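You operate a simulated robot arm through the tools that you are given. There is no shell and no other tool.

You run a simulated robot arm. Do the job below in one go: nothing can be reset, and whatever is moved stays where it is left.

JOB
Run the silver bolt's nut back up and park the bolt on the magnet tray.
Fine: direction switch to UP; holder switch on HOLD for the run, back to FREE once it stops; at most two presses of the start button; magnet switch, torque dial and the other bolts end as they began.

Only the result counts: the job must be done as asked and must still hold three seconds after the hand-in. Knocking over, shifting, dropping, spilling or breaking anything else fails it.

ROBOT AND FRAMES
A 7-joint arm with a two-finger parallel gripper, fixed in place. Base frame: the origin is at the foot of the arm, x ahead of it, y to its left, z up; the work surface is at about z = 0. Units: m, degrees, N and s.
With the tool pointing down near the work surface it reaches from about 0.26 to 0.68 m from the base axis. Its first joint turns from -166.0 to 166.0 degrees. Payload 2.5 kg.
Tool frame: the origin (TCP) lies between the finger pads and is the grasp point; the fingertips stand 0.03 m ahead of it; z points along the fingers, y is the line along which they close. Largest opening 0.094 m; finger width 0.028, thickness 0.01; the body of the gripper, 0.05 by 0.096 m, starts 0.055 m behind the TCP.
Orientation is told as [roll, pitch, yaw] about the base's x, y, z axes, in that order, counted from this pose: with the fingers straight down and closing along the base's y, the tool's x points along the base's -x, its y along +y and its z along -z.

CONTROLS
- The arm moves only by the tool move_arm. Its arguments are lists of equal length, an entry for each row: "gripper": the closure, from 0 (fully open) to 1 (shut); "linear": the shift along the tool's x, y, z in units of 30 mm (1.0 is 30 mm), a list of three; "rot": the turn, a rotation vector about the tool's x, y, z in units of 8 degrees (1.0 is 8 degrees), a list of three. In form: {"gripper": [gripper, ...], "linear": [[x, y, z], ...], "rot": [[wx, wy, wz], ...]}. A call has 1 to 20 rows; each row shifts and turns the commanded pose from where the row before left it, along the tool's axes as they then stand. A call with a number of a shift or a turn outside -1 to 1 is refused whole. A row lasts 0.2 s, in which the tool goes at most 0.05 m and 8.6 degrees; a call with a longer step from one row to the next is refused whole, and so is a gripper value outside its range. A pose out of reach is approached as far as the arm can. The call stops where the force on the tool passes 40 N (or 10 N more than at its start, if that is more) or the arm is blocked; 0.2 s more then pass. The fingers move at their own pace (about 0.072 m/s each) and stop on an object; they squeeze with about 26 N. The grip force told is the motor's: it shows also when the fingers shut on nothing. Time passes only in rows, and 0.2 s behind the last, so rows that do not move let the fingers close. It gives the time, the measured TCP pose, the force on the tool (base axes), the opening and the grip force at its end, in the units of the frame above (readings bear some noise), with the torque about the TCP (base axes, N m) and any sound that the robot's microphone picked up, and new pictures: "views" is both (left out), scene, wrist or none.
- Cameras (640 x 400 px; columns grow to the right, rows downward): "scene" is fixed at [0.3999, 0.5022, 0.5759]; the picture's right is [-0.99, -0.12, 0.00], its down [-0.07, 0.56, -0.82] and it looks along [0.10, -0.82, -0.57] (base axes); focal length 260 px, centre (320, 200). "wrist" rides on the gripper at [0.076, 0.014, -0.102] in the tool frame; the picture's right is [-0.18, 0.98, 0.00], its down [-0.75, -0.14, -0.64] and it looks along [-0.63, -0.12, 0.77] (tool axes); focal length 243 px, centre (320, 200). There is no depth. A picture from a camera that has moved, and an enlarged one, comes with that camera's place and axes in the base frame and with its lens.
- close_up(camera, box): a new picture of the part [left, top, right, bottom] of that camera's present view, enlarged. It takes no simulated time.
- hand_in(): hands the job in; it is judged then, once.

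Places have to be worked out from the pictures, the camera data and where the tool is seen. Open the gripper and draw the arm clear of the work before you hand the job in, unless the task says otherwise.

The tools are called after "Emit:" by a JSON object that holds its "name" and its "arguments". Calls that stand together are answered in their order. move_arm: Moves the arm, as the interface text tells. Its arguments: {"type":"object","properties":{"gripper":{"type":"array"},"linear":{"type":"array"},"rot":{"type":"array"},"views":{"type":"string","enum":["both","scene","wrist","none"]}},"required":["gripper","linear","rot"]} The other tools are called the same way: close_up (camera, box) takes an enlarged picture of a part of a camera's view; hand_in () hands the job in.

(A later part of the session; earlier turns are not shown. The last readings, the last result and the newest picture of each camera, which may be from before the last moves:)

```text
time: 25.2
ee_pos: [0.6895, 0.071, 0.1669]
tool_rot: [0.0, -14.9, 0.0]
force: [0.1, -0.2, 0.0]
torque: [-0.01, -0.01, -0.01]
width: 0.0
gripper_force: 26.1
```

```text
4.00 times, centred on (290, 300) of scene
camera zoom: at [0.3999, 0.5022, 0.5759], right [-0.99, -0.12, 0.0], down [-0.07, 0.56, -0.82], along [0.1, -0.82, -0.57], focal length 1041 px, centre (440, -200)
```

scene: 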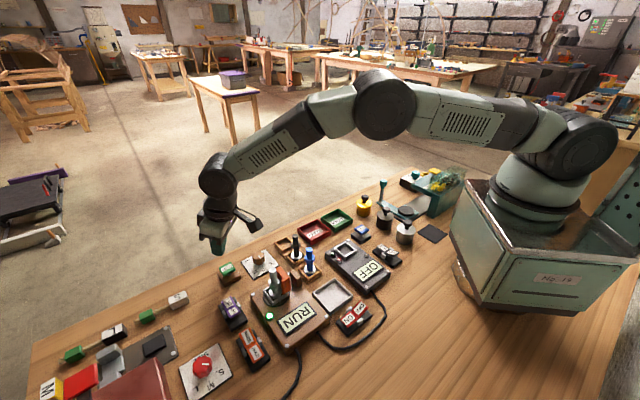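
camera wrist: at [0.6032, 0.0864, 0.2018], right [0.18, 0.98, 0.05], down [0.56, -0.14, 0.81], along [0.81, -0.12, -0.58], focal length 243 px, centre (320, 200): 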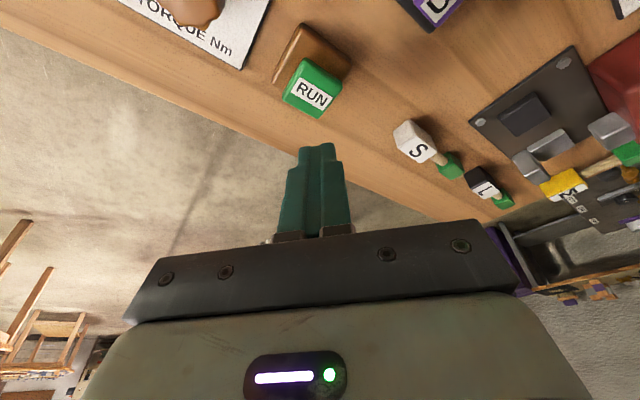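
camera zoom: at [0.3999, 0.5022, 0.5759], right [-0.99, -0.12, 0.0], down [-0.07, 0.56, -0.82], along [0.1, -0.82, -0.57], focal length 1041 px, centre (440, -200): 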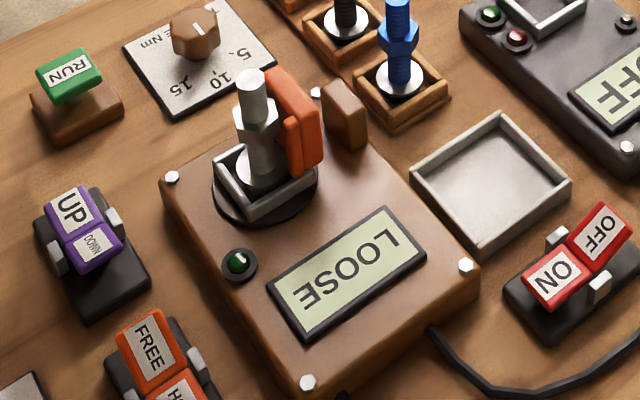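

The lamp is off and the display says LOOSE. I zoom in to check how high the nut sits and that it has stopped.

Emit:
{"name": "close_up", "arguments": {"camera": "scene", "box": [260, 230, 340, 310]}}

Emit:
{"name": "move_arm", "arguments": {"gripper": [1, 1, 1, 1], "linear": [[0, 0, 0], [0, 0, 0], [0, 0, 0], [0, 0, 0]], "rot": [[0, 0, 0], [0, 0, 0], [0, 0, 0], [0, 0, 0]], "views": "none"}}

Emit:
{"name": "close_up", "arguments": {"camera": "scene", "box": [260, 230, 340, 310]}}

```text
5.00 times, centred on (300, 270) of scene
camera zoom: at [0.3999, 0.5022, 0.5759], right [-0.99, -0.12, 0.0], down [-0.07, 0.56, -0.82], along [0.1, -0.82, -0.57], focal length 1302 px, centre (420, -150)
```

zoom: 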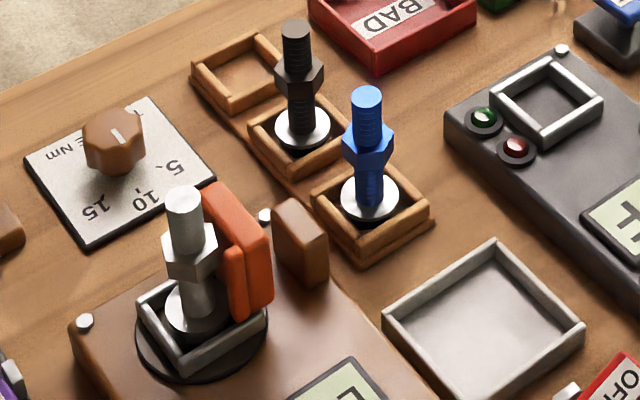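

```text
time: 26.2
ee_pos: [0.6884, 0.071, 0.1675]
tool_rot: [-0.1, -14.9, -0.1]
force: [0.0, -0.3, -0.5]
torque: [-0.02, -0.01, -0.03]
width: 0.0002
gripper_force: 25.6
```

```text
5.00 times, centred on (300, 270) of scene
camera zoom: at [0.3999, 0.5022, 0.5759], right [-0.99, -0.12, 0.0], down [-0.07, 0.56, -0.82], along [0.1, -0.82, -0.57], focal length 1302 px, centre (420, -150)
```

zoom: 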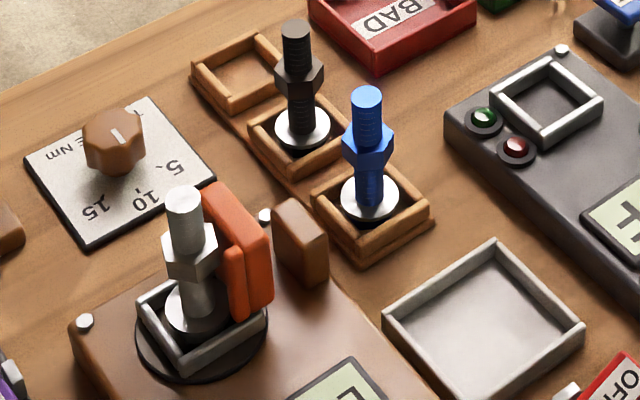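

The silver nut now sits at the same raised height as the other bolts' nuts and is no longer moving. I rise, straighten the tool, turn to yaw 45° and go over the raised FREE half near (0.588, 0.233).

Emit:
{"name": "move_arm", "arguments": {"gripper": [1, 1, 1, 1, 1, 1, 1, 1, 1, 1, 1, 1, 1, 1, 1, 1, 1, 1, 1, 1], "linear": [[0, 0, -0.9], [0, 0, -0.9], [0, 0, -0.9], [0, 0, 0], [0, 0, 0], [0, 0, 0], [0, 0, 0], [0, 0, 0], [0, 0, 0], [0, 0, 0], [0, 0, 0], [-0.2445, 0.71, 0.399], [-0.2445, 0.71, 0.399], [-0.2445, 0.71, 0.399], [-0.2445, 0.71, 0.399], [-0.2445, 0.71, 0.399], [-0.2445, 0.71, 0.399], [-0.2445, 0.71, 0.399], [-0.2445, 0.71, 0.399], [0, 0, 0]], "rot": [[0, 0, 0], [0, 0, 0], [0, 0, 0], [0, 0.9375, 0], [0, 0.9375, 0], [0, 0, -0.9375], [0, 0, -0.9375], [0, 0, -0.9375], [0, 0, -0.9375], [0, 0, -0.9375], [0, 0, -0.9375], [0, 0, 0], [0, 0, 0], [0, 0, 0], [0, 0, 0], [0, 0, 0], [0, 0, 0], [0, 0, 0], [0, 0, 0], [0, 0, 0]], "views": "both"}}

Emit:
{"name": "close_up", "arguments": {"camera": "wrist", "box": [220, 50, 420, 175]}}

```text
time: 30.4
ee_pos: [0.5916, 0.2334, 0.1492]
tool_rot: [0.0, 0.2, 45.0]
force: [0.1, 0.5, 0.1]
torque: [0.0, 0.01, -0.04]
width: 0.0
gripper_force: 26.4
camera wrist: at [0.5286, 0.1901, 0.2515], right [-0.56, 0.83, 0.0], down [0.63, 0.43, 0.64], along [0.53, 0.36, -0.77], focal length 243 px, centre (320, 200)
```

scene: 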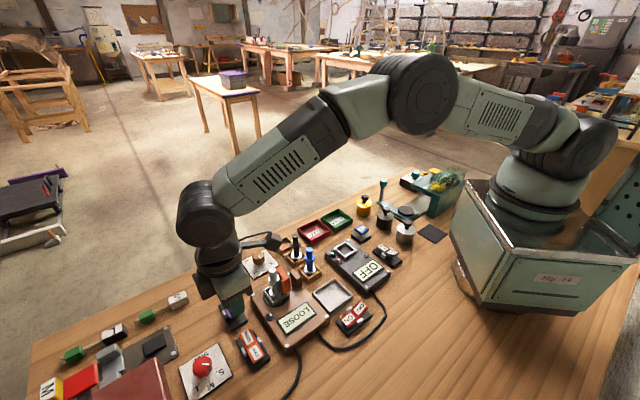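
wrist: 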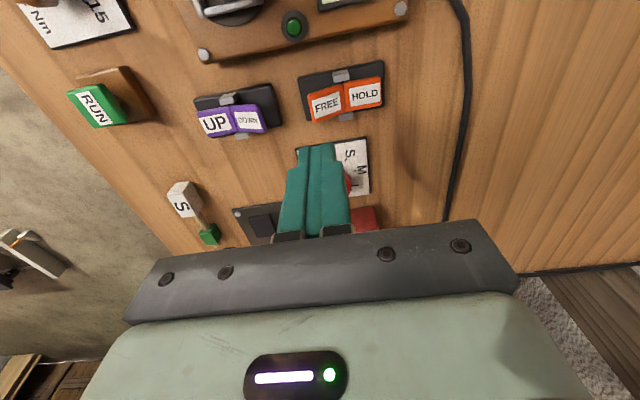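

```text
3.20 times, centred on (320, 112) of wrist
camera zoom: at [0.5286, 0.1901, 0.2515], right [-0.56, 0.83, 0.0], down [0.63, 0.43, 0.64], along [0.53, 0.36, -0.77], focal length 776 px, centre (320, 480)
```

zoom: 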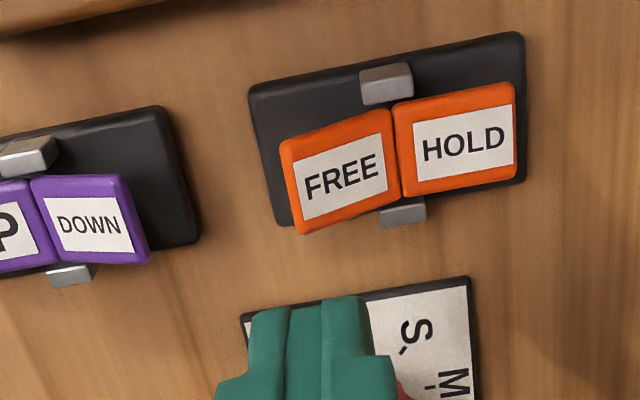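

FREE's half is centred at about (0.586, 0.237) with its outer end at (0.595, 0.227), so the tip is well placed. I descend and press FREE.

Emit:
{"name": "move_arm", "arguments": {"gripper": [1, 1, 1, 1, 1, 1, 1, 1, 1], "linear": [[0.02, 0.05, 0.85], [0.02, 0.03, 0.85], [0, 0, 0.3], [0, 0, 0.3], [0, 0, 0.3], [0, 0, 0.2], [0, 0, 0.2], [0, 0, 0.13], [0, 0, 0.1]], "rot": [[0, 0, 0], [0, 0, 0], [0, 0, 0], [0, 0, 0], [0, 0, 0], [0, 0, 0], [0, 0, 0], [0, 0, 0], [0, 0, 0]], "views": "wrist"}}

```text
time: 32.4
ee_pos: [0.5878, 0.2342, 0.0553]
tool_rot: [0.1, 0.2, 45.0]
force: [-10.2, -5.3, 19.4]
torque: [0.04, 0.22, 0.11]
width: 0.0001
gripper_force: 26.6
camera wrist: at [0.5255, 0.1909, 0.1574], right [-0.57, 0.82, 0.0], down [0.63, 0.43, 0.64], along [0.53, 0.36, -0.77], focal length 243 px, centre (320, 200)
```

wrist: 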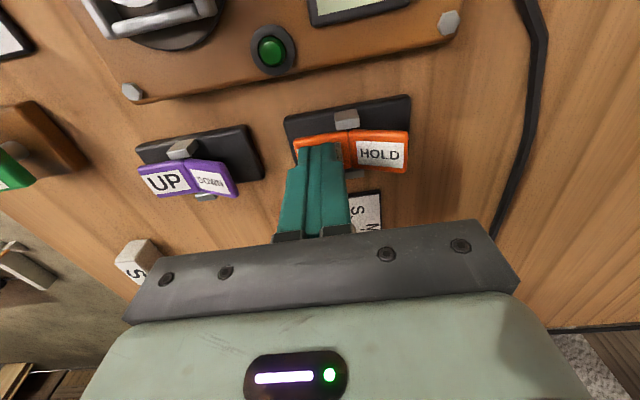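

FREE has gone down and HOLD is raised. I lift clear and check the switch and the clamp.

Emit:
{"name": "move_arm", "arguments": {"gripper": [1, 1, 1, 1, 1, 1], "linear": [[0, 0, -0.5], [0, 0, -0.9], [0, 0, -0.9], [0, 0, -0.9], [0, 0, -0.9], [0, 0, 0]], "rot": [[0, 0, 0], [0, 0, 0], [0, 0, 0], [0, 0, 0], [0, 0, 0], [0, 0, 0]], "views": "both"}}

Emit:
{"name": "close_up", "arguments": {"camera": "scene", "box": [240, 250, 340, 350]}}

Emit:
{"name": "close_up", "arguments": {"camera": "wrist", "box": [160, 0, 440, 160]}}

```text
time: 33.8
ee_pos: [0.5877, 0.2354, 0.177]
tool_rot: [0.1, 0.1, 45.0]
force: [0.0, 0.8, -0.3]
torque: [0.0, 0.02, 0.02]
width: 0.0002
gripper_force: 25.7
camera wrist: at [0.5258, 0.1919, 0.2794], right [-0.56, 0.83, 0.0], down [0.63, 0.43, 0.64], along [0.53, 0.36, -0.77], focal length 243 px, centre (320, 200)
```

scene: 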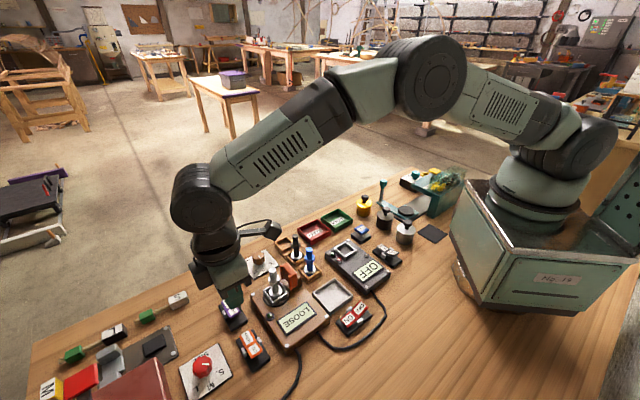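
wrist: 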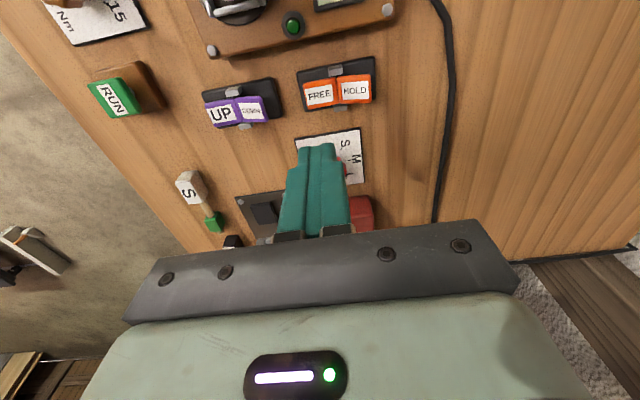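

```text
4.00 times, centred on (290, 300) of scene
camera zoom: at [0.3999, 0.5022, 0.5759], right [-0.99, -0.12, 0.0], down [-0.07, 0.56, -0.82], along [0.1, -0.82, -0.57], focal length 1041 px, centre (440, -200)
```

zoom: 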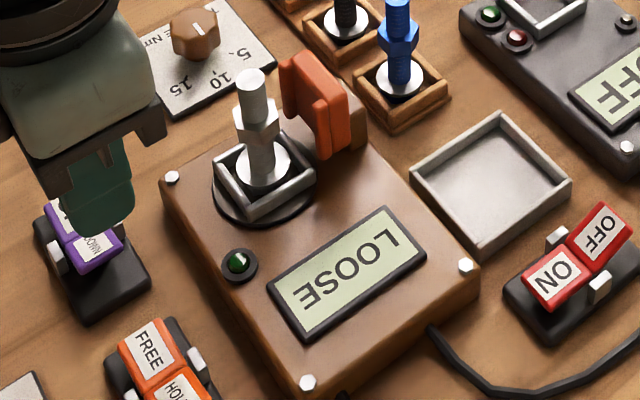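

```text
2.29 times, centred on (300, 80) of wrist
camera zoom: at [0.5258, 0.1919, 0.2794], right [-0.56, 0.83, 0.0], down [0.63, 0.43, 0.64], along [0.53, 0.36, -0.77], focal length 555 px, centre (366, 474)
```

zoom: 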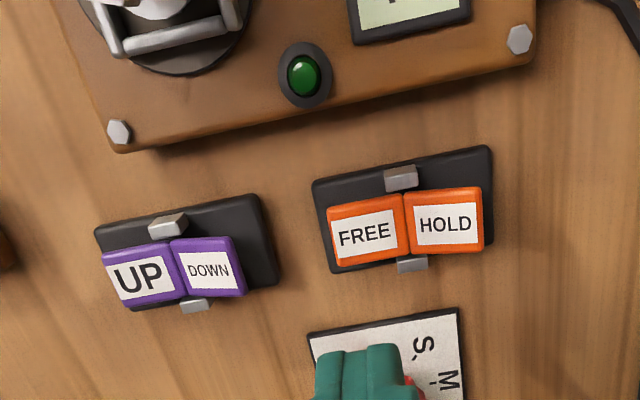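

FREE is set and the clamp has drawn back. The bolt axis is at about (0.551, 0.128), top near 0.119, with the nut spanning roughly 0.068–0.092. I'll hover above it with the fingers part-open, closing across the clamp direction (yaw 45°).

Emit:
{"name": "move_arm", "arguments": {"gripper": [1, 0.3, 0.3, 0.3, 0.3, 0.3, 0.3], "linear": [[0, 0, -0.767], [0.849, -0.4165, 0], [0.849, -0.4165, 0], [0.849, -0.4165, 0], [0.849, -0.4165, 0], [0, 0, 0], [0, 0, 0]], "rot": [[0, 0, 0], [0, 0, 0], [0, 0, 0], [0, 0, 0], [0, 0, 0], [0, 0, 0], [0, 0, 0]], "views": "both"}}

Emit:
{"name": "close_up", "arguments": {"camera": "wrist", "box": [200, 20, 440, 220]}}

Emit:
{"name": "close_up", "arguments": {"camera": "scene", "box": [230, 220, 330, 320]}}

```text
time: 35.4
ee_pos: [0.5517, 0.1253, 0.2003]
tool_rot: [0.1, 0.1, 45.0]
force: [1.2, 0.0, -0.3]
torque: [0.03, 0.0, 0.04]
width: 0.0657
gripper_force: 0.0
camera wrist: at [0.4887, 0.082, 0.3016], right [-0.56, 0.83, 0.0], down [0.63, 0.43, 0.64], along [0.53, 0.36, -0.77], focal length 243 px, centre (320, 200)
```

scene: 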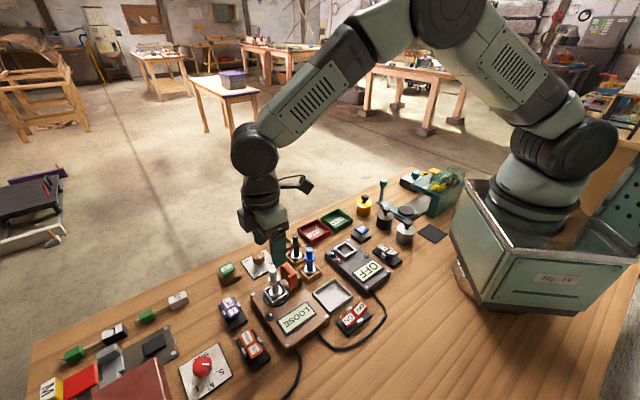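
wrist: 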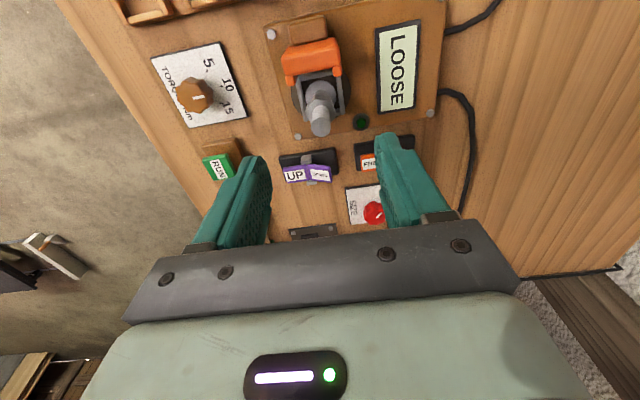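

```text
2.00 times, centred on (320, 120) of wrist
camera zoom: at [0.4887, 0.082, 0.3016], right [-0.56, 0.83, 0.0], down [0.63, 0.43, 0.64], along [0.53, 0.36, -0.77], focal length 485 px, centre (320, 360)
```

zoom: 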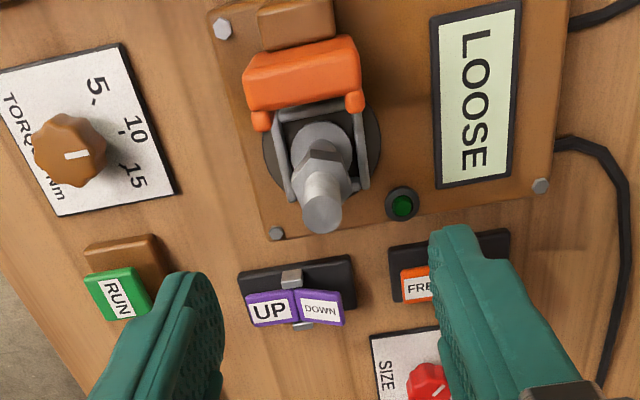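

```text
4.00 times, centred on (280, 270) of scene
camera zoom: at [0.3999, 0.5022, 0.5759], right [-0.99, -0.12, 0.0], down [-0.07, 0.56, -0.82], along [0.1, -0.82, -0.57], focal length 1041 px, centre (480, -80)
```

zoom: 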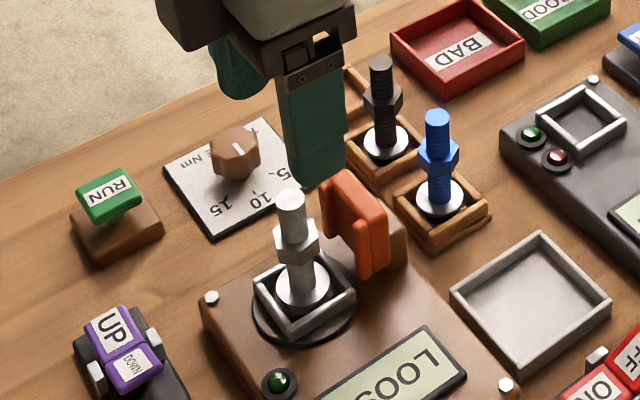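

From this view the bolt axis is at about (0.5515, 0.1268) and the nut's top at about z 0.091. I lower so the tips straddle the shaft just above the nut (TCP z about 0.126), still open.

Emit:
{"name": "move_arm", "arguments": {"gripper": [0.3, 0.3, 0.3, 0.3, 0.3], "linear": [[-0.01, 0.02, 0.7], [-0.01, 0.02, 0.7], [0, 0.01, 0.6], [0, 0, 0.477], [0, 0, 0]], "rot": [[0, 0, 0], [0, 0, 0], [0, 0, 0], [0, 0, 0], [0, 0, 0]], "views": "both"}}

Emit:
{"name": "close_up", "arguments": {"camera": "wrist", "box": [200, 20, 440, 220]}}

Emit:
{"name": "close_up", "arguments": {"camera": "scene", "box": [230, 240, 330, 320]}}

```text
time: 36.6
ee_pos: [0.5488, 0.1275, 0.1254]
tool_rot: [0.1, 0.2, 45.0]
force: [-1.5, 0.2, 0.6]
torque: [0.02, -0.01, 0.02]
width: 0.0656
gripper_force: 0.0
camera wrist: at [0.488, 0.0847, 0.2274], right [-0.57, 0.82, 0.0], down [0.63, 0.43, 0.64], along [0.53, 0.36, -0.77], focal length 243 px, centre (320, 200)
```

scene: 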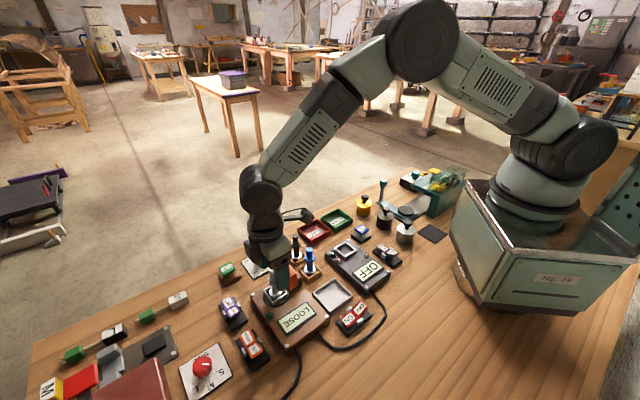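
wrist: 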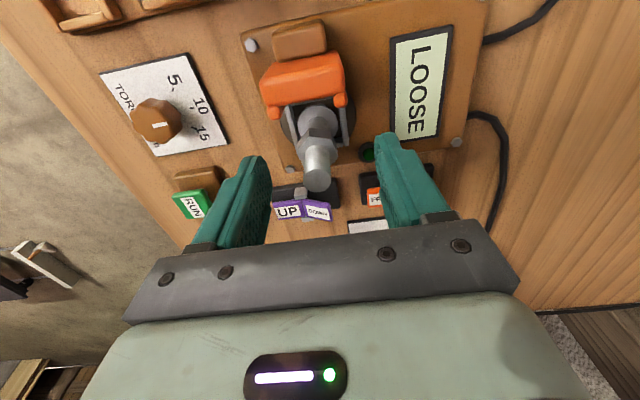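

```text
2.00 times, centred on (320, 120) of wrist
camera zoom: at [0.488, 0.0847, 0.2274], right [-0.57, 0.82, 0.0], down [0.63, 0.43, 0.64], along [0.53, 0.36, -0.77], focal length 485 px, centre (320, 360)
```

zoom: 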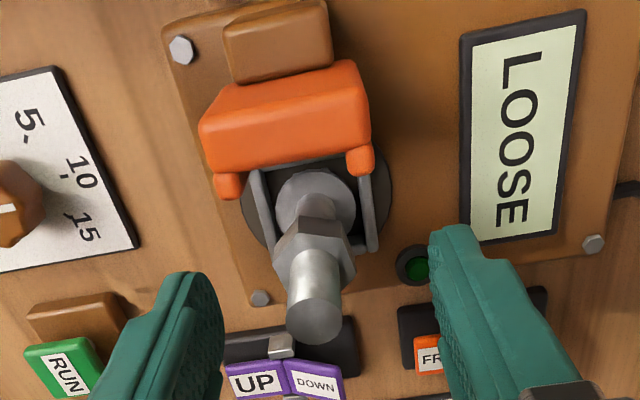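

```text
5.00 times, centred on (280, 280) of scene
camera zoom: at [0.3999, 0.5022, 0.5759], right [-0.99, -0.12, 0.0], down [-0.07, 0.56, -0.82], along [0.1, -0.82, -0.57], focal length 1302 px, centre (520, -200)
```

zoom: 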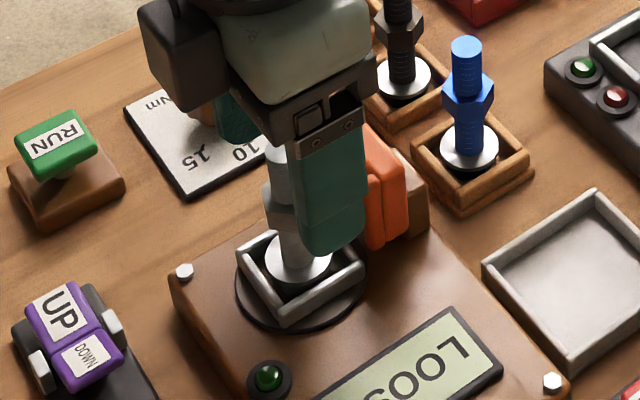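

Bolt top appears about 2 mm toward tool -y and +x from the centre of the fingers. I correct that and close on the shaft.

Emit:
{"name": "move_arm", "arguments": {"gripper": [0.3, 0.3, 0.5, 0.7, 1, 1, 1, 1], "linear": [[0.05, -0.065, 0], [0, 0, 0], [0, 0, 0], [0, 0, 0], [0, 0, 0], [0, 0, 0], [0, 0, 0], [0, 0, 0]], "rot": [[0, 0, 0], [0, 0, 0], [0, 0, 0], [0, 0, 0], [0, 0, 0], [0, 0, 0], [0, 0, 0], [0, 0, 0]], "views": "both"}}

Emit:
{"name": "close_up", "arguments": {"camera": "wrist", "box": [240, 60, 400, 220]}}

Emit:
{"name": "close_up", "arguments": {"camera": "scene", "box": [230, 240, 330, 320]}}

```text
time: 38.4
ee_pos: [0.5505, 0.1264, 0.1252]
tool_rot: [0.1, 0.1, 45.0]
force: [-1.1, 0.8, 0.8]
torque: [0.03, 0.03, -0.04]
width: 0.0149
gripper_force: 26.0
camera wrist: at [0.4882, 0.0821, 0.2274], right [-0.56, 0.83, 0.0], down [0.63, 0.43, 0.64], along [0.53, 0.36, -0.77], focal length 243 px, centre (320, 200)
```

scene: 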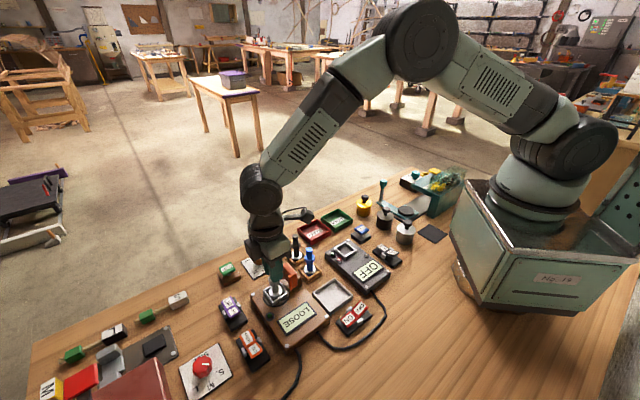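
wrist: 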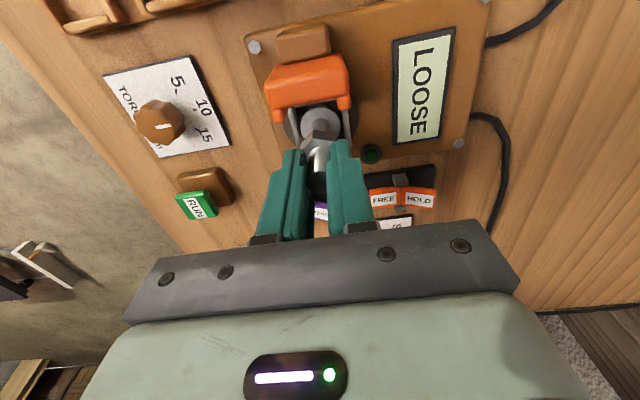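

```text
2.50 times, centred on (320, 140) of wrist
camera zoom: at [0.4882, 0.0821, 0.2274], right [-0.56, 0.83, 0.0], down [0.63, 0.43, 0.64], along [0.53, 0.36, -0.77], focal length 606 px, centre (320, 350)
```

zoom: 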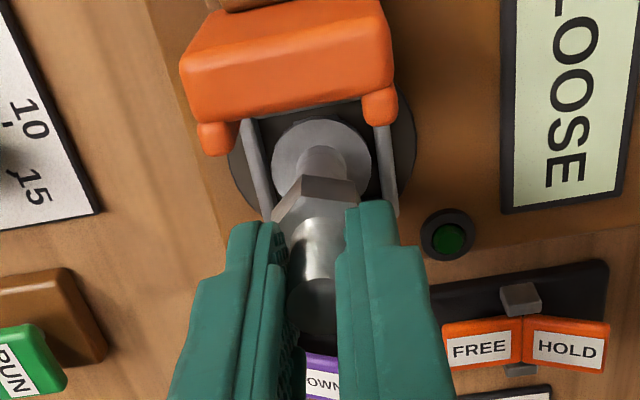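

```text
5.00 times, centred on (280, 280) of scene
camera zoom: at [0.3999, 0.5022, 0.5759], right [-0.99, -0.12, 0.0], down [-0.07, 0.56, -0.82], along [0.1, -0.82, -0.57], focal length 1302 px, centre (520, -200)
```

zoom: 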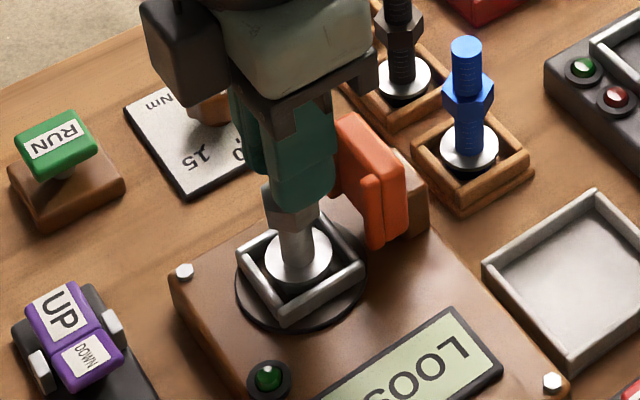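

The fingers hold the 15 mm shaft just above the nut. I lift straight up about 75 mm, slowly at first.

Emit:
{"name": "move_arm", "arguments": {"gripper": [1, 1, 1, 1, 1, 1], "linear": [[0, 0, -0.2], [0, 0, -0.3], [0, 0, -0.5], [0, 0, -0.7], [0, 0, -0.8], [0, 0, 0]], "rot": [[0, 0, 0], [0, 0, 0], [0, 0, 0], [0, 0, 0], [0, 0, 0], [0, 0, 0]], "views": "both"}}

Emit:
{"name": "close_up", "arguments": {"camera": "scene", "box": [230, 220, 390, 340]}}

Emit:
{"name": "close_up", "arguments": {"camera": "wrist", "box": [240, 60, 400, 220]}}

```text
time: 39.8
ee_pos: [0.5499, 0.1256, 0.2002]
tool_rot: [0.1, 0.2, 44.9]
force: [-0.3, -0.2, -2.5]
torque: [0.03, 0.01, 0.01]
width: 0.0147
gripper_force: 26.2
camera wrist: at [0.4879, 0.0814, 0.3027], right [-0.56, 0.83, 0.0], down [0.63, 0.43, 0.64], along [0.53, 0.36, -0.77], focal length 243 px, centre (320, 200)
```

scene: 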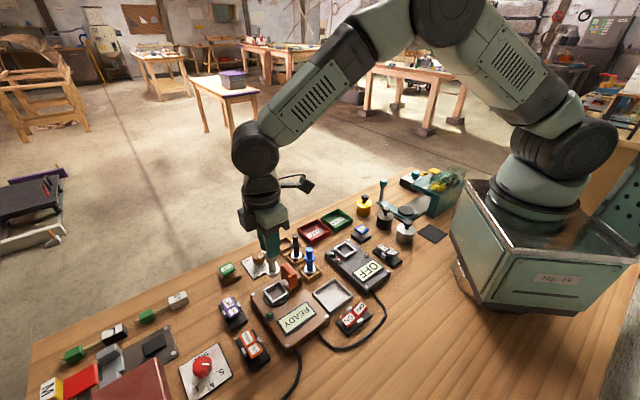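
wrist: 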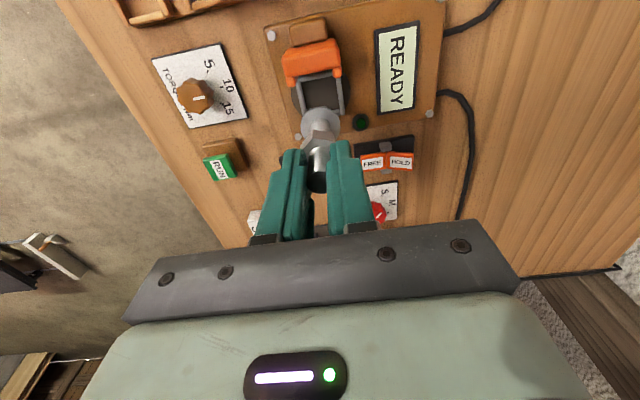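

```text
3.33 times, centred on (310, 280) of scene
camera zoom: at [0.3999, 0.5022, 0.5759], right [-0.99, -0.12, 0.0], down [-0.07, 0.56, -0.82], along [0.1, -0.82, -0.57], focal length 868 px, centre (353, -67)
```

zoom: 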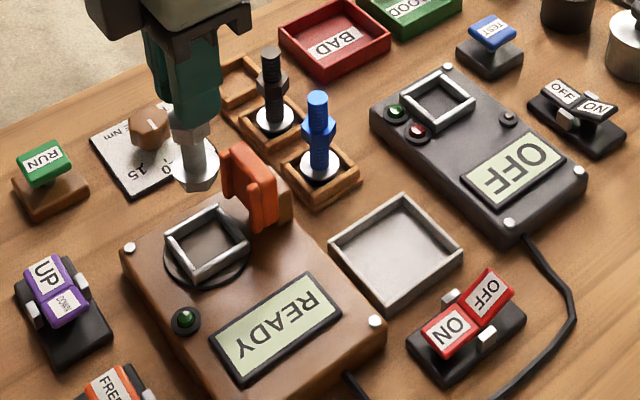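

```text
2.50 times, centred on (320, 140) of wrist
camera zoom: at [0.4879, 0.0814, 0.3027], right [-0.56, 0.83, 0.0], down [0.63, 0.43, 0.64], along [0.53, 0.36, -0.77], focal length 606 px, centre (320, 350)
```

zoom: 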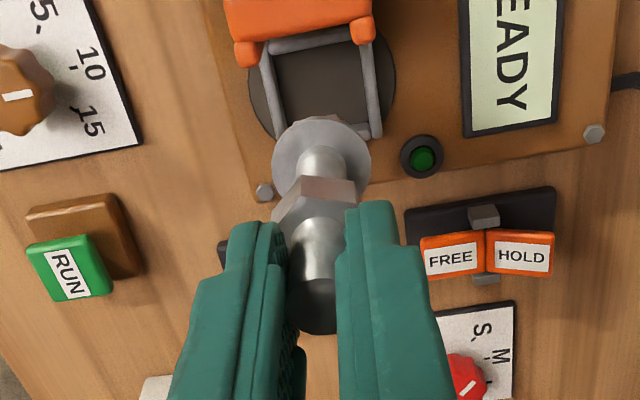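

The bolt is up and the display reads READY. Its bottom hangs about 0.112 below the TCP, so I rise to TCP z 0.27 to clear the clamp, then cross to above the tray near (0.417, 0.102).

Emit:
{"name": "move_arm", "arguments": {"gripper": [1, 1, 1, 1, 1, 1, 1, 1, 1, 1], "linear": [[0, 0, -0.7], [0, 0, -0.9], [0, 0, -0.75], [0.4, 0.28, 0], [0.738, 0.516, 0], [0.738, 0.516, 0], [0.738, 0.516, 0], [0.67, 0.47, 0], [0.4, 0.28, 0], [0, 0, 0]], "rot": [[0, 0, 0], [0, 0, 0], [0, 0, 0], [0, 0, 0], [0, 0, 0], [0, 0, 0], [0, 0, 0], [0, 0, 0], [0, 0, 0], [0, 0, 0]], "views": "both"}}

Emit:
{"name": "close_up", "arguments": {"camera": "scene", "box": [260, 200, 420, 350]}}

Emit:
{"name": "close_up", "arguments": {"camera": "wrist", "box": [220, 30, 420, 220]}}

```text
time: 42.0
ee_pos: [0.4179, 0.1031, 0.2718]
tool_rot: [0.2, 0.1, 45.0]
force: [-0.6, 0.2, -1.8]
torque: [-0.01, -0.02, 0.03]
width: 0.0149
gripper_force: 26.2
camera wrist: at [0.3552, 0.0594, 0.3743], right [-0.56, 0.83, 0.0], down [0.63, 0.43, 0.64], along [0.53, 0.36, -0.77], focal length 243 px, centre (320, 200)
```

scene: 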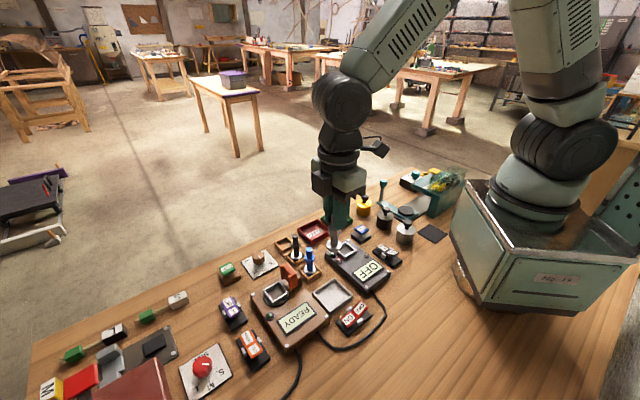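
wrist: 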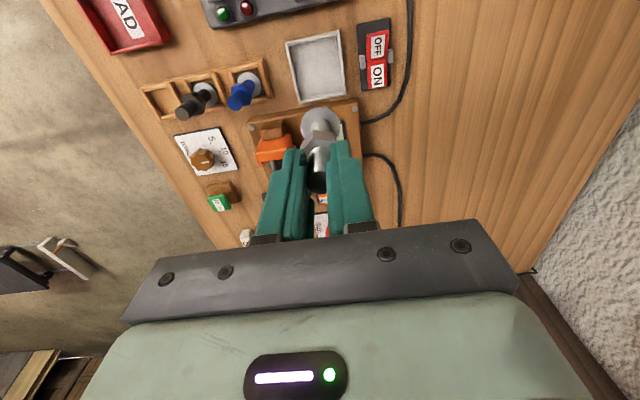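

```text
2.67 times, centred on (340, 275) of scene
camera zoom: at [0.3999, 0.5022, 0.5759], right [-0.99, -0.12, 0.0], down [-0.07, 0.56, -0.82], along [0.1, -0.82, -0.57], focal length 694 px, centre (267, 0)
```

zoom: 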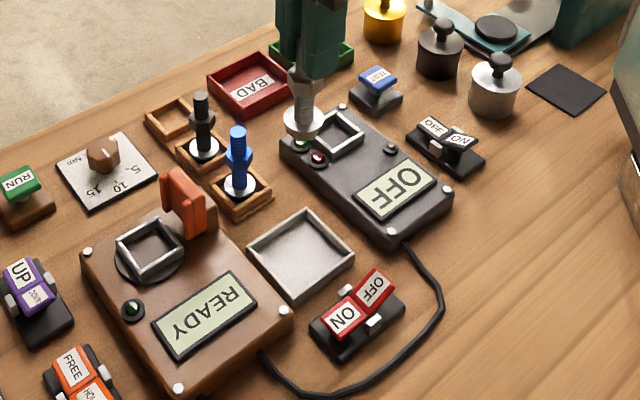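

```text
2.11 times, centred on (320, 125) of wrist
camera zoom: at [0.3552, 0.0594, 0.3743], right [-0.56, 0.83, 0.0], down [0.63, 0.43, 0.64], along [0.53, 0.36, -0.77], focal length 511 px, centre (320, 358)
```

zoom: 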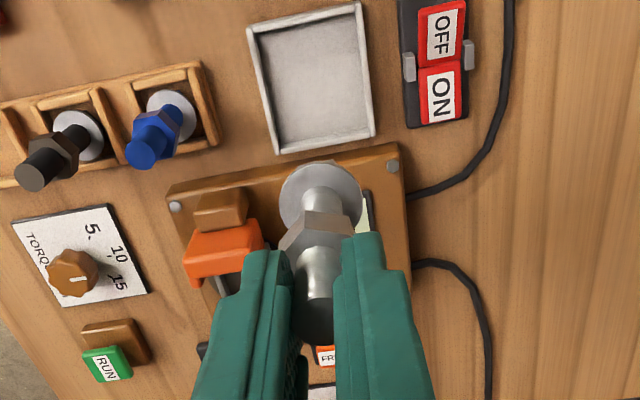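

Four tray corners in the wrist view give its centre at about (0.419, 0.100), about 70 mm square and empty. I lower the bolt to about 2 cm above the floor and look again.

Emit:
{"name": "move_arm", "arguments": {"gripper": [1, 1, 1, 1, 1, 1, 1], "linear": [[0.01, -0.02, 0.6], [0.01, -0.02, 0.9], [0.01, -0.02, 0.9], [0.01, -0.02, 0.9], [0, 0, 0.7], [0, 0, 0.5], [0, 0, 0]], "rot": [[0, 0, 0], [0, 0, 0], [0, 0, 0], [0, 0, 0], [0, 0, 0], [0, 0, 0], [0, 0, 0]], "views": "both"}}

Emit:
{"name": "close_up", "arguments": {"camera": "scene", "box": [280, 230, 400, 350]}}

Emit:
{"name": "close_up", "arguments": {"camera": "wrist", "box": [220, 30, 420, 220]}}

```text
time: 43.6
ee_pos: [0.4184, 0.0986, 0.1354]
tool_rot: [0.1, 0.1, 45.0]
force: [0.7, 0.5, -1.7]
torque: [0.01, 0.02, 0.01]
width: 0.0148
gripper_force: 25.9
camera wrist: at [0.3551, 0.055, 0.2381], right [-0.57, 0.82, 0.0], down [0.63, 0.43, 0.64], along [0.53, 0.36, -0.77], focal length 243 px, centre (320, 200)
```

scene: 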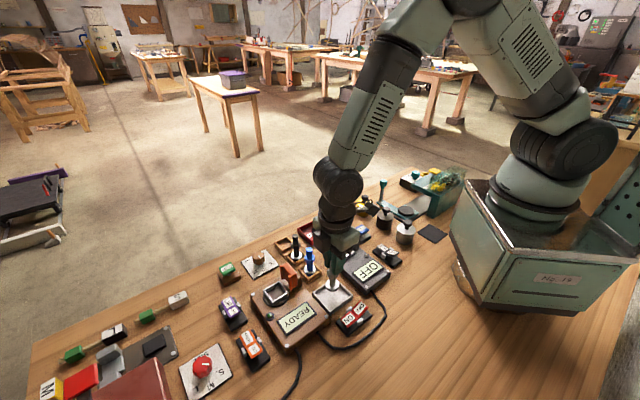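
wrist: 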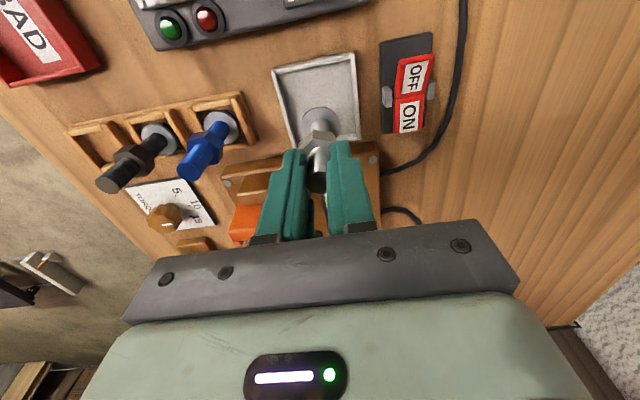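

```text
3.33 times, centred on (340, 290) of scene
camera zoom: at [0.3999, 0.5022, 0.5759], right [-0.99, -0.12, 0.0], down [-0.07, 0.56, -0.82], along [0.1, -0.82, -0.57], focal length 868 px, centre (253, -100)
```

zoom: 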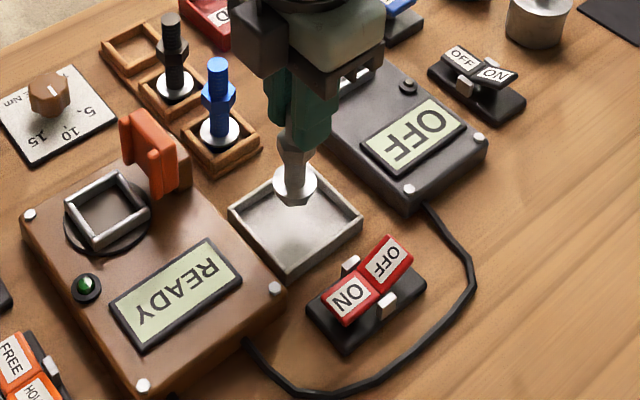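

```text
2.11 times, centred on (320, 125) of wrist
camera zoom: at [0.3551, 0.055, 0.2381], right [-0.57, 0.82, 0.0], down [0.63, 0.43, 0.64], along [0.53, 0.36, -0.77], focal length 511 px, centre (320, 358)
```

zoom: 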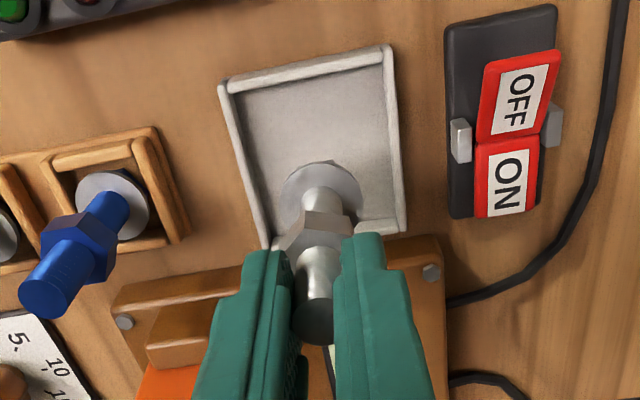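

The bolt hangs upright over the middle of the tray with its bottom about 2 cm above the floor. I lower it in small steps and watch for contact force.

Emit:
{"name": "move_arm", "arguments": {"gripper": [1, 1, 1, 1, 1], "linear": [[0, 0.01, 0.133], [0, 0.01, 0.133], [0, 0, 0.133], [0, 0, 0.1], [0, 0, 0]], "rot": [[0, 0, 0], [0, 0, 0], [0, 0, 0], [0, 0, 0], [0, 0, 0]], "views": "both"}}

Emit:
{"name": "close_up", "arguments": {"camera": "scene", "box": [300, 250, 380, 330]}}

```text
time: 44.8
ee_pos: [0.4171, 0.1009, 0.1201]
tool_rot: [0.1, 0.1, 45.0]
force: [0.7, 0.7, -2.7]
torque: [0.0, -0.01, 0.02]
width: 0.0147
gripper_force: 25.8
camera wrist: at [0.3559, 0.0566, 0.2229], right [-0.56, 0.83, 0.0], down [0.63, 0.43, 0.64], along [0.53, 0.36, -0.77], focal length 243 px, centre (320, 200)
```

scene: 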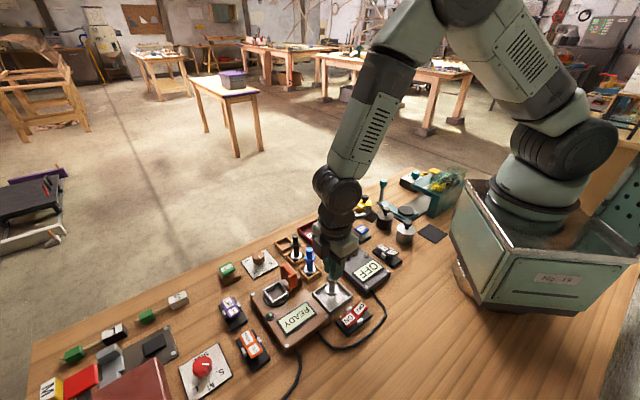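
wrist: 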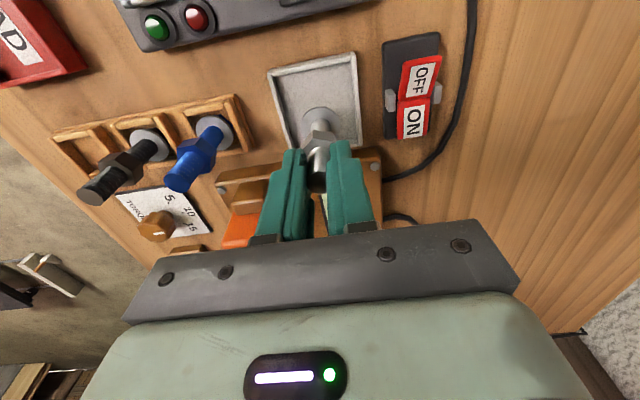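

```text
5.00 times, centred on (340, 290) of scene
camera zoom: at [0.3999, 0.5022, 0.5759], right [-0.99, -0.12, 0.0], down [-0.07, 0.56, -0.82], along [0.1, -0.82, -0.57], focal length 1302 px, centre (220, -250)
```

zoom: 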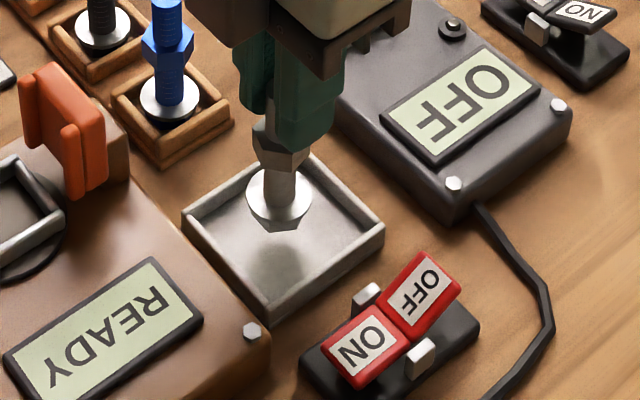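

There is still a small gap and no contact force. I continue down in 2 mm steps.

Emit:
{"name": "move_arm", "arguments": {"gripper": [1, 1, 1, 1], "linear": [[0, 0, 0.067], [0, 0, 0.067], [0, 0, 0.067], [0, 0, 0]], "rot": [[0, 0, 0], [0, 0, 0], [0, 0, 0], [0, 0, 0]], "views": "scene"}}

Emit:
{"name": "close_up", "arguments": {"camera": "scene", "box": [300, 250, 380, 330]}}

```text
time: 45.8
ee_pos: [0.418, 0.1004, 0.1134]
tool_rot: [0.1, 0.1, 45.1]
force: [0.9, -0.2, -2.5]
torque: [0.0, 0.01, 0.01]
width: 0.0147
gripper_force: 26.5
```

scene: 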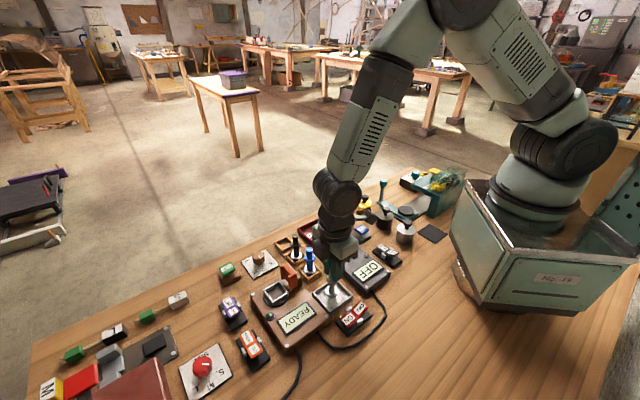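

```text
5.00 times, centred on (340, 290) of scene
camera zoom: at [0.3999, 0.5022, 0.5759], right [-0.99, -0.12, 0.0], down [-0.07, 0.56, -0.82], along [0.1, -0.82, -0.57], focal length 1302 px, centre (220, -250)
```

zoom: 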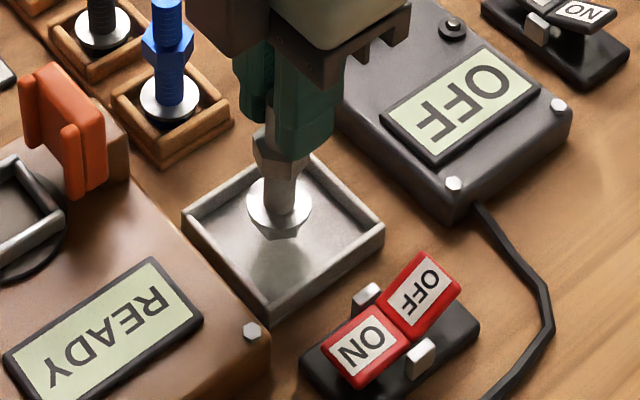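

It still carries its full weight (about 2.5 N). I go on in 1.5 mm steps.

Emit:
{"name": "move_arm", "arguments": {"gripper": [1, 1, 1, 1], "linear": [[0, 0, 0.05], [0, 0, 0.05], [0, 0, 0.05], [0, 0, 0]], "rot": [[0, 0, 0], [0, 0, 0], [0, 0, 0], [0, 0, 0]], "views": "none"}}

Emit:
{"name": "close_up", "arguments": {"camera": "scene", "box": [300, 250, 380, 330]}}

```text
time: 46.8
ee_pos: [0.4168, 0.0998, 0.1093]
tool_rot: [0.1, 0.1, 44.9]
force: [0.2, 0.1, -2.0]
torque: [-0.01, 0.01, 0.01]
width: 0.0148
gripper_force: 25.8
```

```text
5.00 times, centred on (340, 290) of scene
camera zoom: at [0.3999, 0.5022, 0.5759], right [-0.99, -0.12, 0.0], down [-0.07, 0.56, -0.82], along [0.1, -0.82, -0.57], focal length 1302 px, centre (220, -250)
```

zoom: 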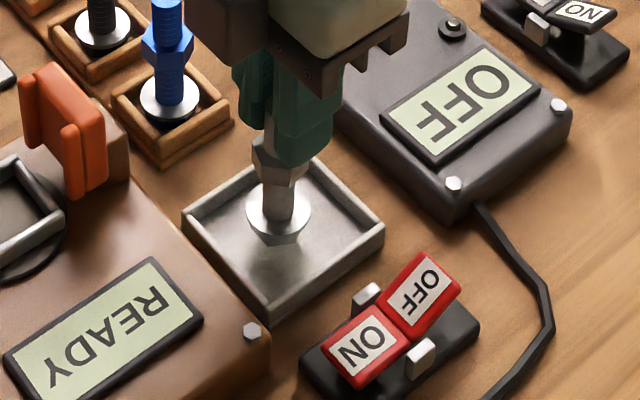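

Its underside is perhaps 5–8 mm above the tray floor. I continue the slow descent.

Emit:
{"name": "move_arm", "arguments": {"gripper": [1, 1, 1, 1], "linear": [[0, 0, 0.05], [0, 0, 0.05], [0, 0, 0.05], [0, 0, 0]], "rot": [[0, 0, 0], [0, 0, 0], [0, 0, 0], [0, 0, 0]], "views": "none"}}

Emit:
{"name": "close_up", "arguments": {"camera": "scene", "box": [300, 250, 380, 330]}}

```text
time: 47.8
ee_pos: [0.4182, 0.1001, 0.106]
tool_rot: [0.1, 0.1, 45.0]
force: [-0.6, 0.2, -1.4]
torque: [0.04, 0.0, -0.03]
width: 0.0146
gripper_force: 26.5
```

```text
5.00 times, centred on (340, 290) of scene
camera zoom: at [0.3999, 0.5022, 0.5759], right [-0.99, -0.12, 0.0], down [-0.07, 0.56, -0.82], along [0.1, -0.82, -0.57], focal length 1302 px, centre (220, -250)
```

zoom: 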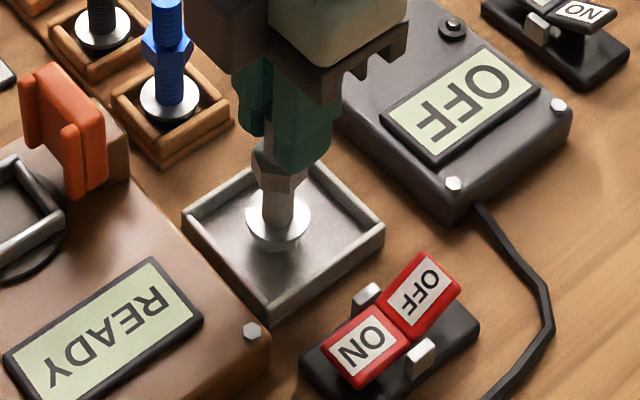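

The gap is almost closed. I take 1 mm steps now to find first contact.

Emit:
{"name": "move_arm", "arguments": {"gripper": [1, 1, 1], "linear": [[0, 0, 0.033], [0, 0, 0.033], [0, 0, 0]], "rot": [[0, 0, 0], [0, 0, 0], [0, 0, 0]], "views": "none"}}

Emit:
{"name": "close_up", "arguments": {"camera": "scene", "box": [300, 250, 380, 330]}}

```text
time: 48.6
ee_pos: [0.4181, 0.0994, 0.1035]
tool_rot: [0.1, 0.1, 45.1]
force: [0.5, 0.2, -1.4]
torque: [0.01, 0.01, 0.0]
width: 0.0149
gripper_force: 25.7
```

```text
5.00 times, centred on (340, 290) of scene
camera zoom: at [0.3999, 0.5022, 0.5759], right [-0.99, -0.12, 0.0], down [-0.07, 0.56, -0.82], along [0.1, -0.82, -0.57], focal length 1302 px, centre (220, -250)
```

zoom: 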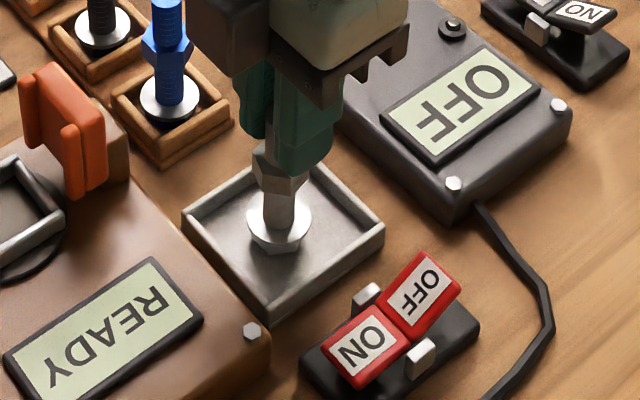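

Emit:
{"name": "move_arm", "arguments": {"gripper": [1, 1, 1], "linear": [[0, 0, 0.033], [0, 0, 0.033], [0, 0, 0]], "rot": [[0, 0, 0], [0, 0, 0], [0, 0, 0]], "views": "none"}}

Emit:
{"name": "close_up", "arguments": {"camera": "scene", "box": [310, 270, 370, 330]}}

```text
time: 49.4
ee_pos: [0.4185, 0.1016, 0.1001]
tool_rot: [0.0, 0.1, 45.0]
force: [0.8, 0.1, -1.1]
torque: [0.03, 0.0, -0.02]
width: 0.015
gripper_force: 26.1
```

```text
6.67 times, centred on (340, 300) of scene
camera zoom: at [0.3999, 0.5022, 0.5759], right [-0.99, -0.12, 0.0], down [-0.07, 0.56, -0.82], along [0.1, -0.82, -0.57], focal length 1736 px, centre (187, -467)
```

zoom: 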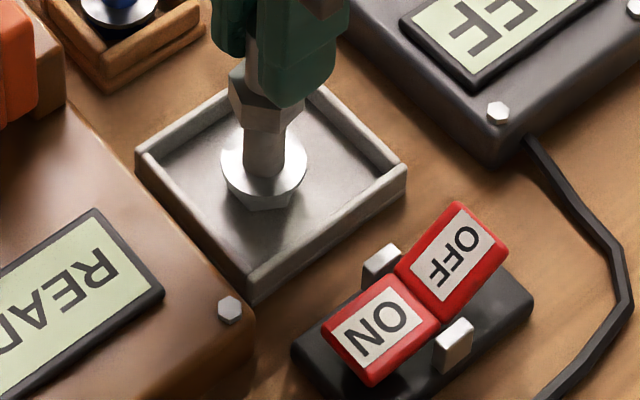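

The head looks to be at the floor and the load is dropping. Two more 1 mm steps to confirm contact.

Emit:
{"name": "move_arm", "arguments": {"gripper": [1, 1, 1], "linear": [[0, 0, 0.033], [0, 0, 0.033], [0, 0, 0]], "rot": [[0, 0, 0], [0, 0, 0], [0, 0, 0]], "views": "none"}}

Emit:
{"name": "close_up", "arguments": {"camera": "scene", "box": [310, 270, 370, 330]}}

```text
time: 50.2
ee_pos: [0.4174, 0.1002, 0.0985]
tool_rot: [0.1, 0.1, 44.9]
force: [-0.7, 0.3, -1.3]
torque: [0.02, 0.01, 0.01]
width: 0.0147
gripper_force: 25.7
```

```text
6.67 times, centred on (340, 300) of scene
camera zoom: at [0.3999, 0.5022, 0.5759], right [-0.99, -0.12, 0.0], down [-0.07, 0.56, -0.82], along [0.1, -0.82, -0.57], focal length 1736 px, centre (187, -467)
```

zoom: 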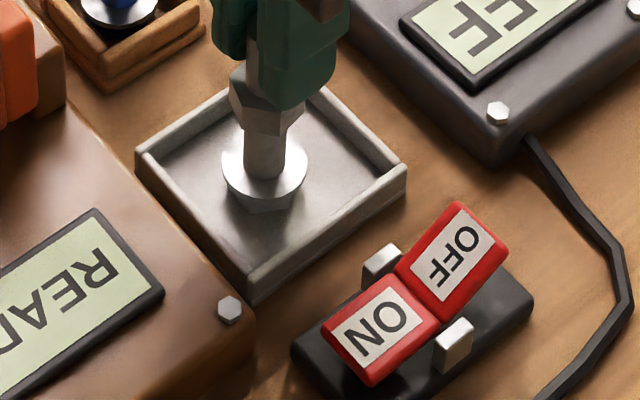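

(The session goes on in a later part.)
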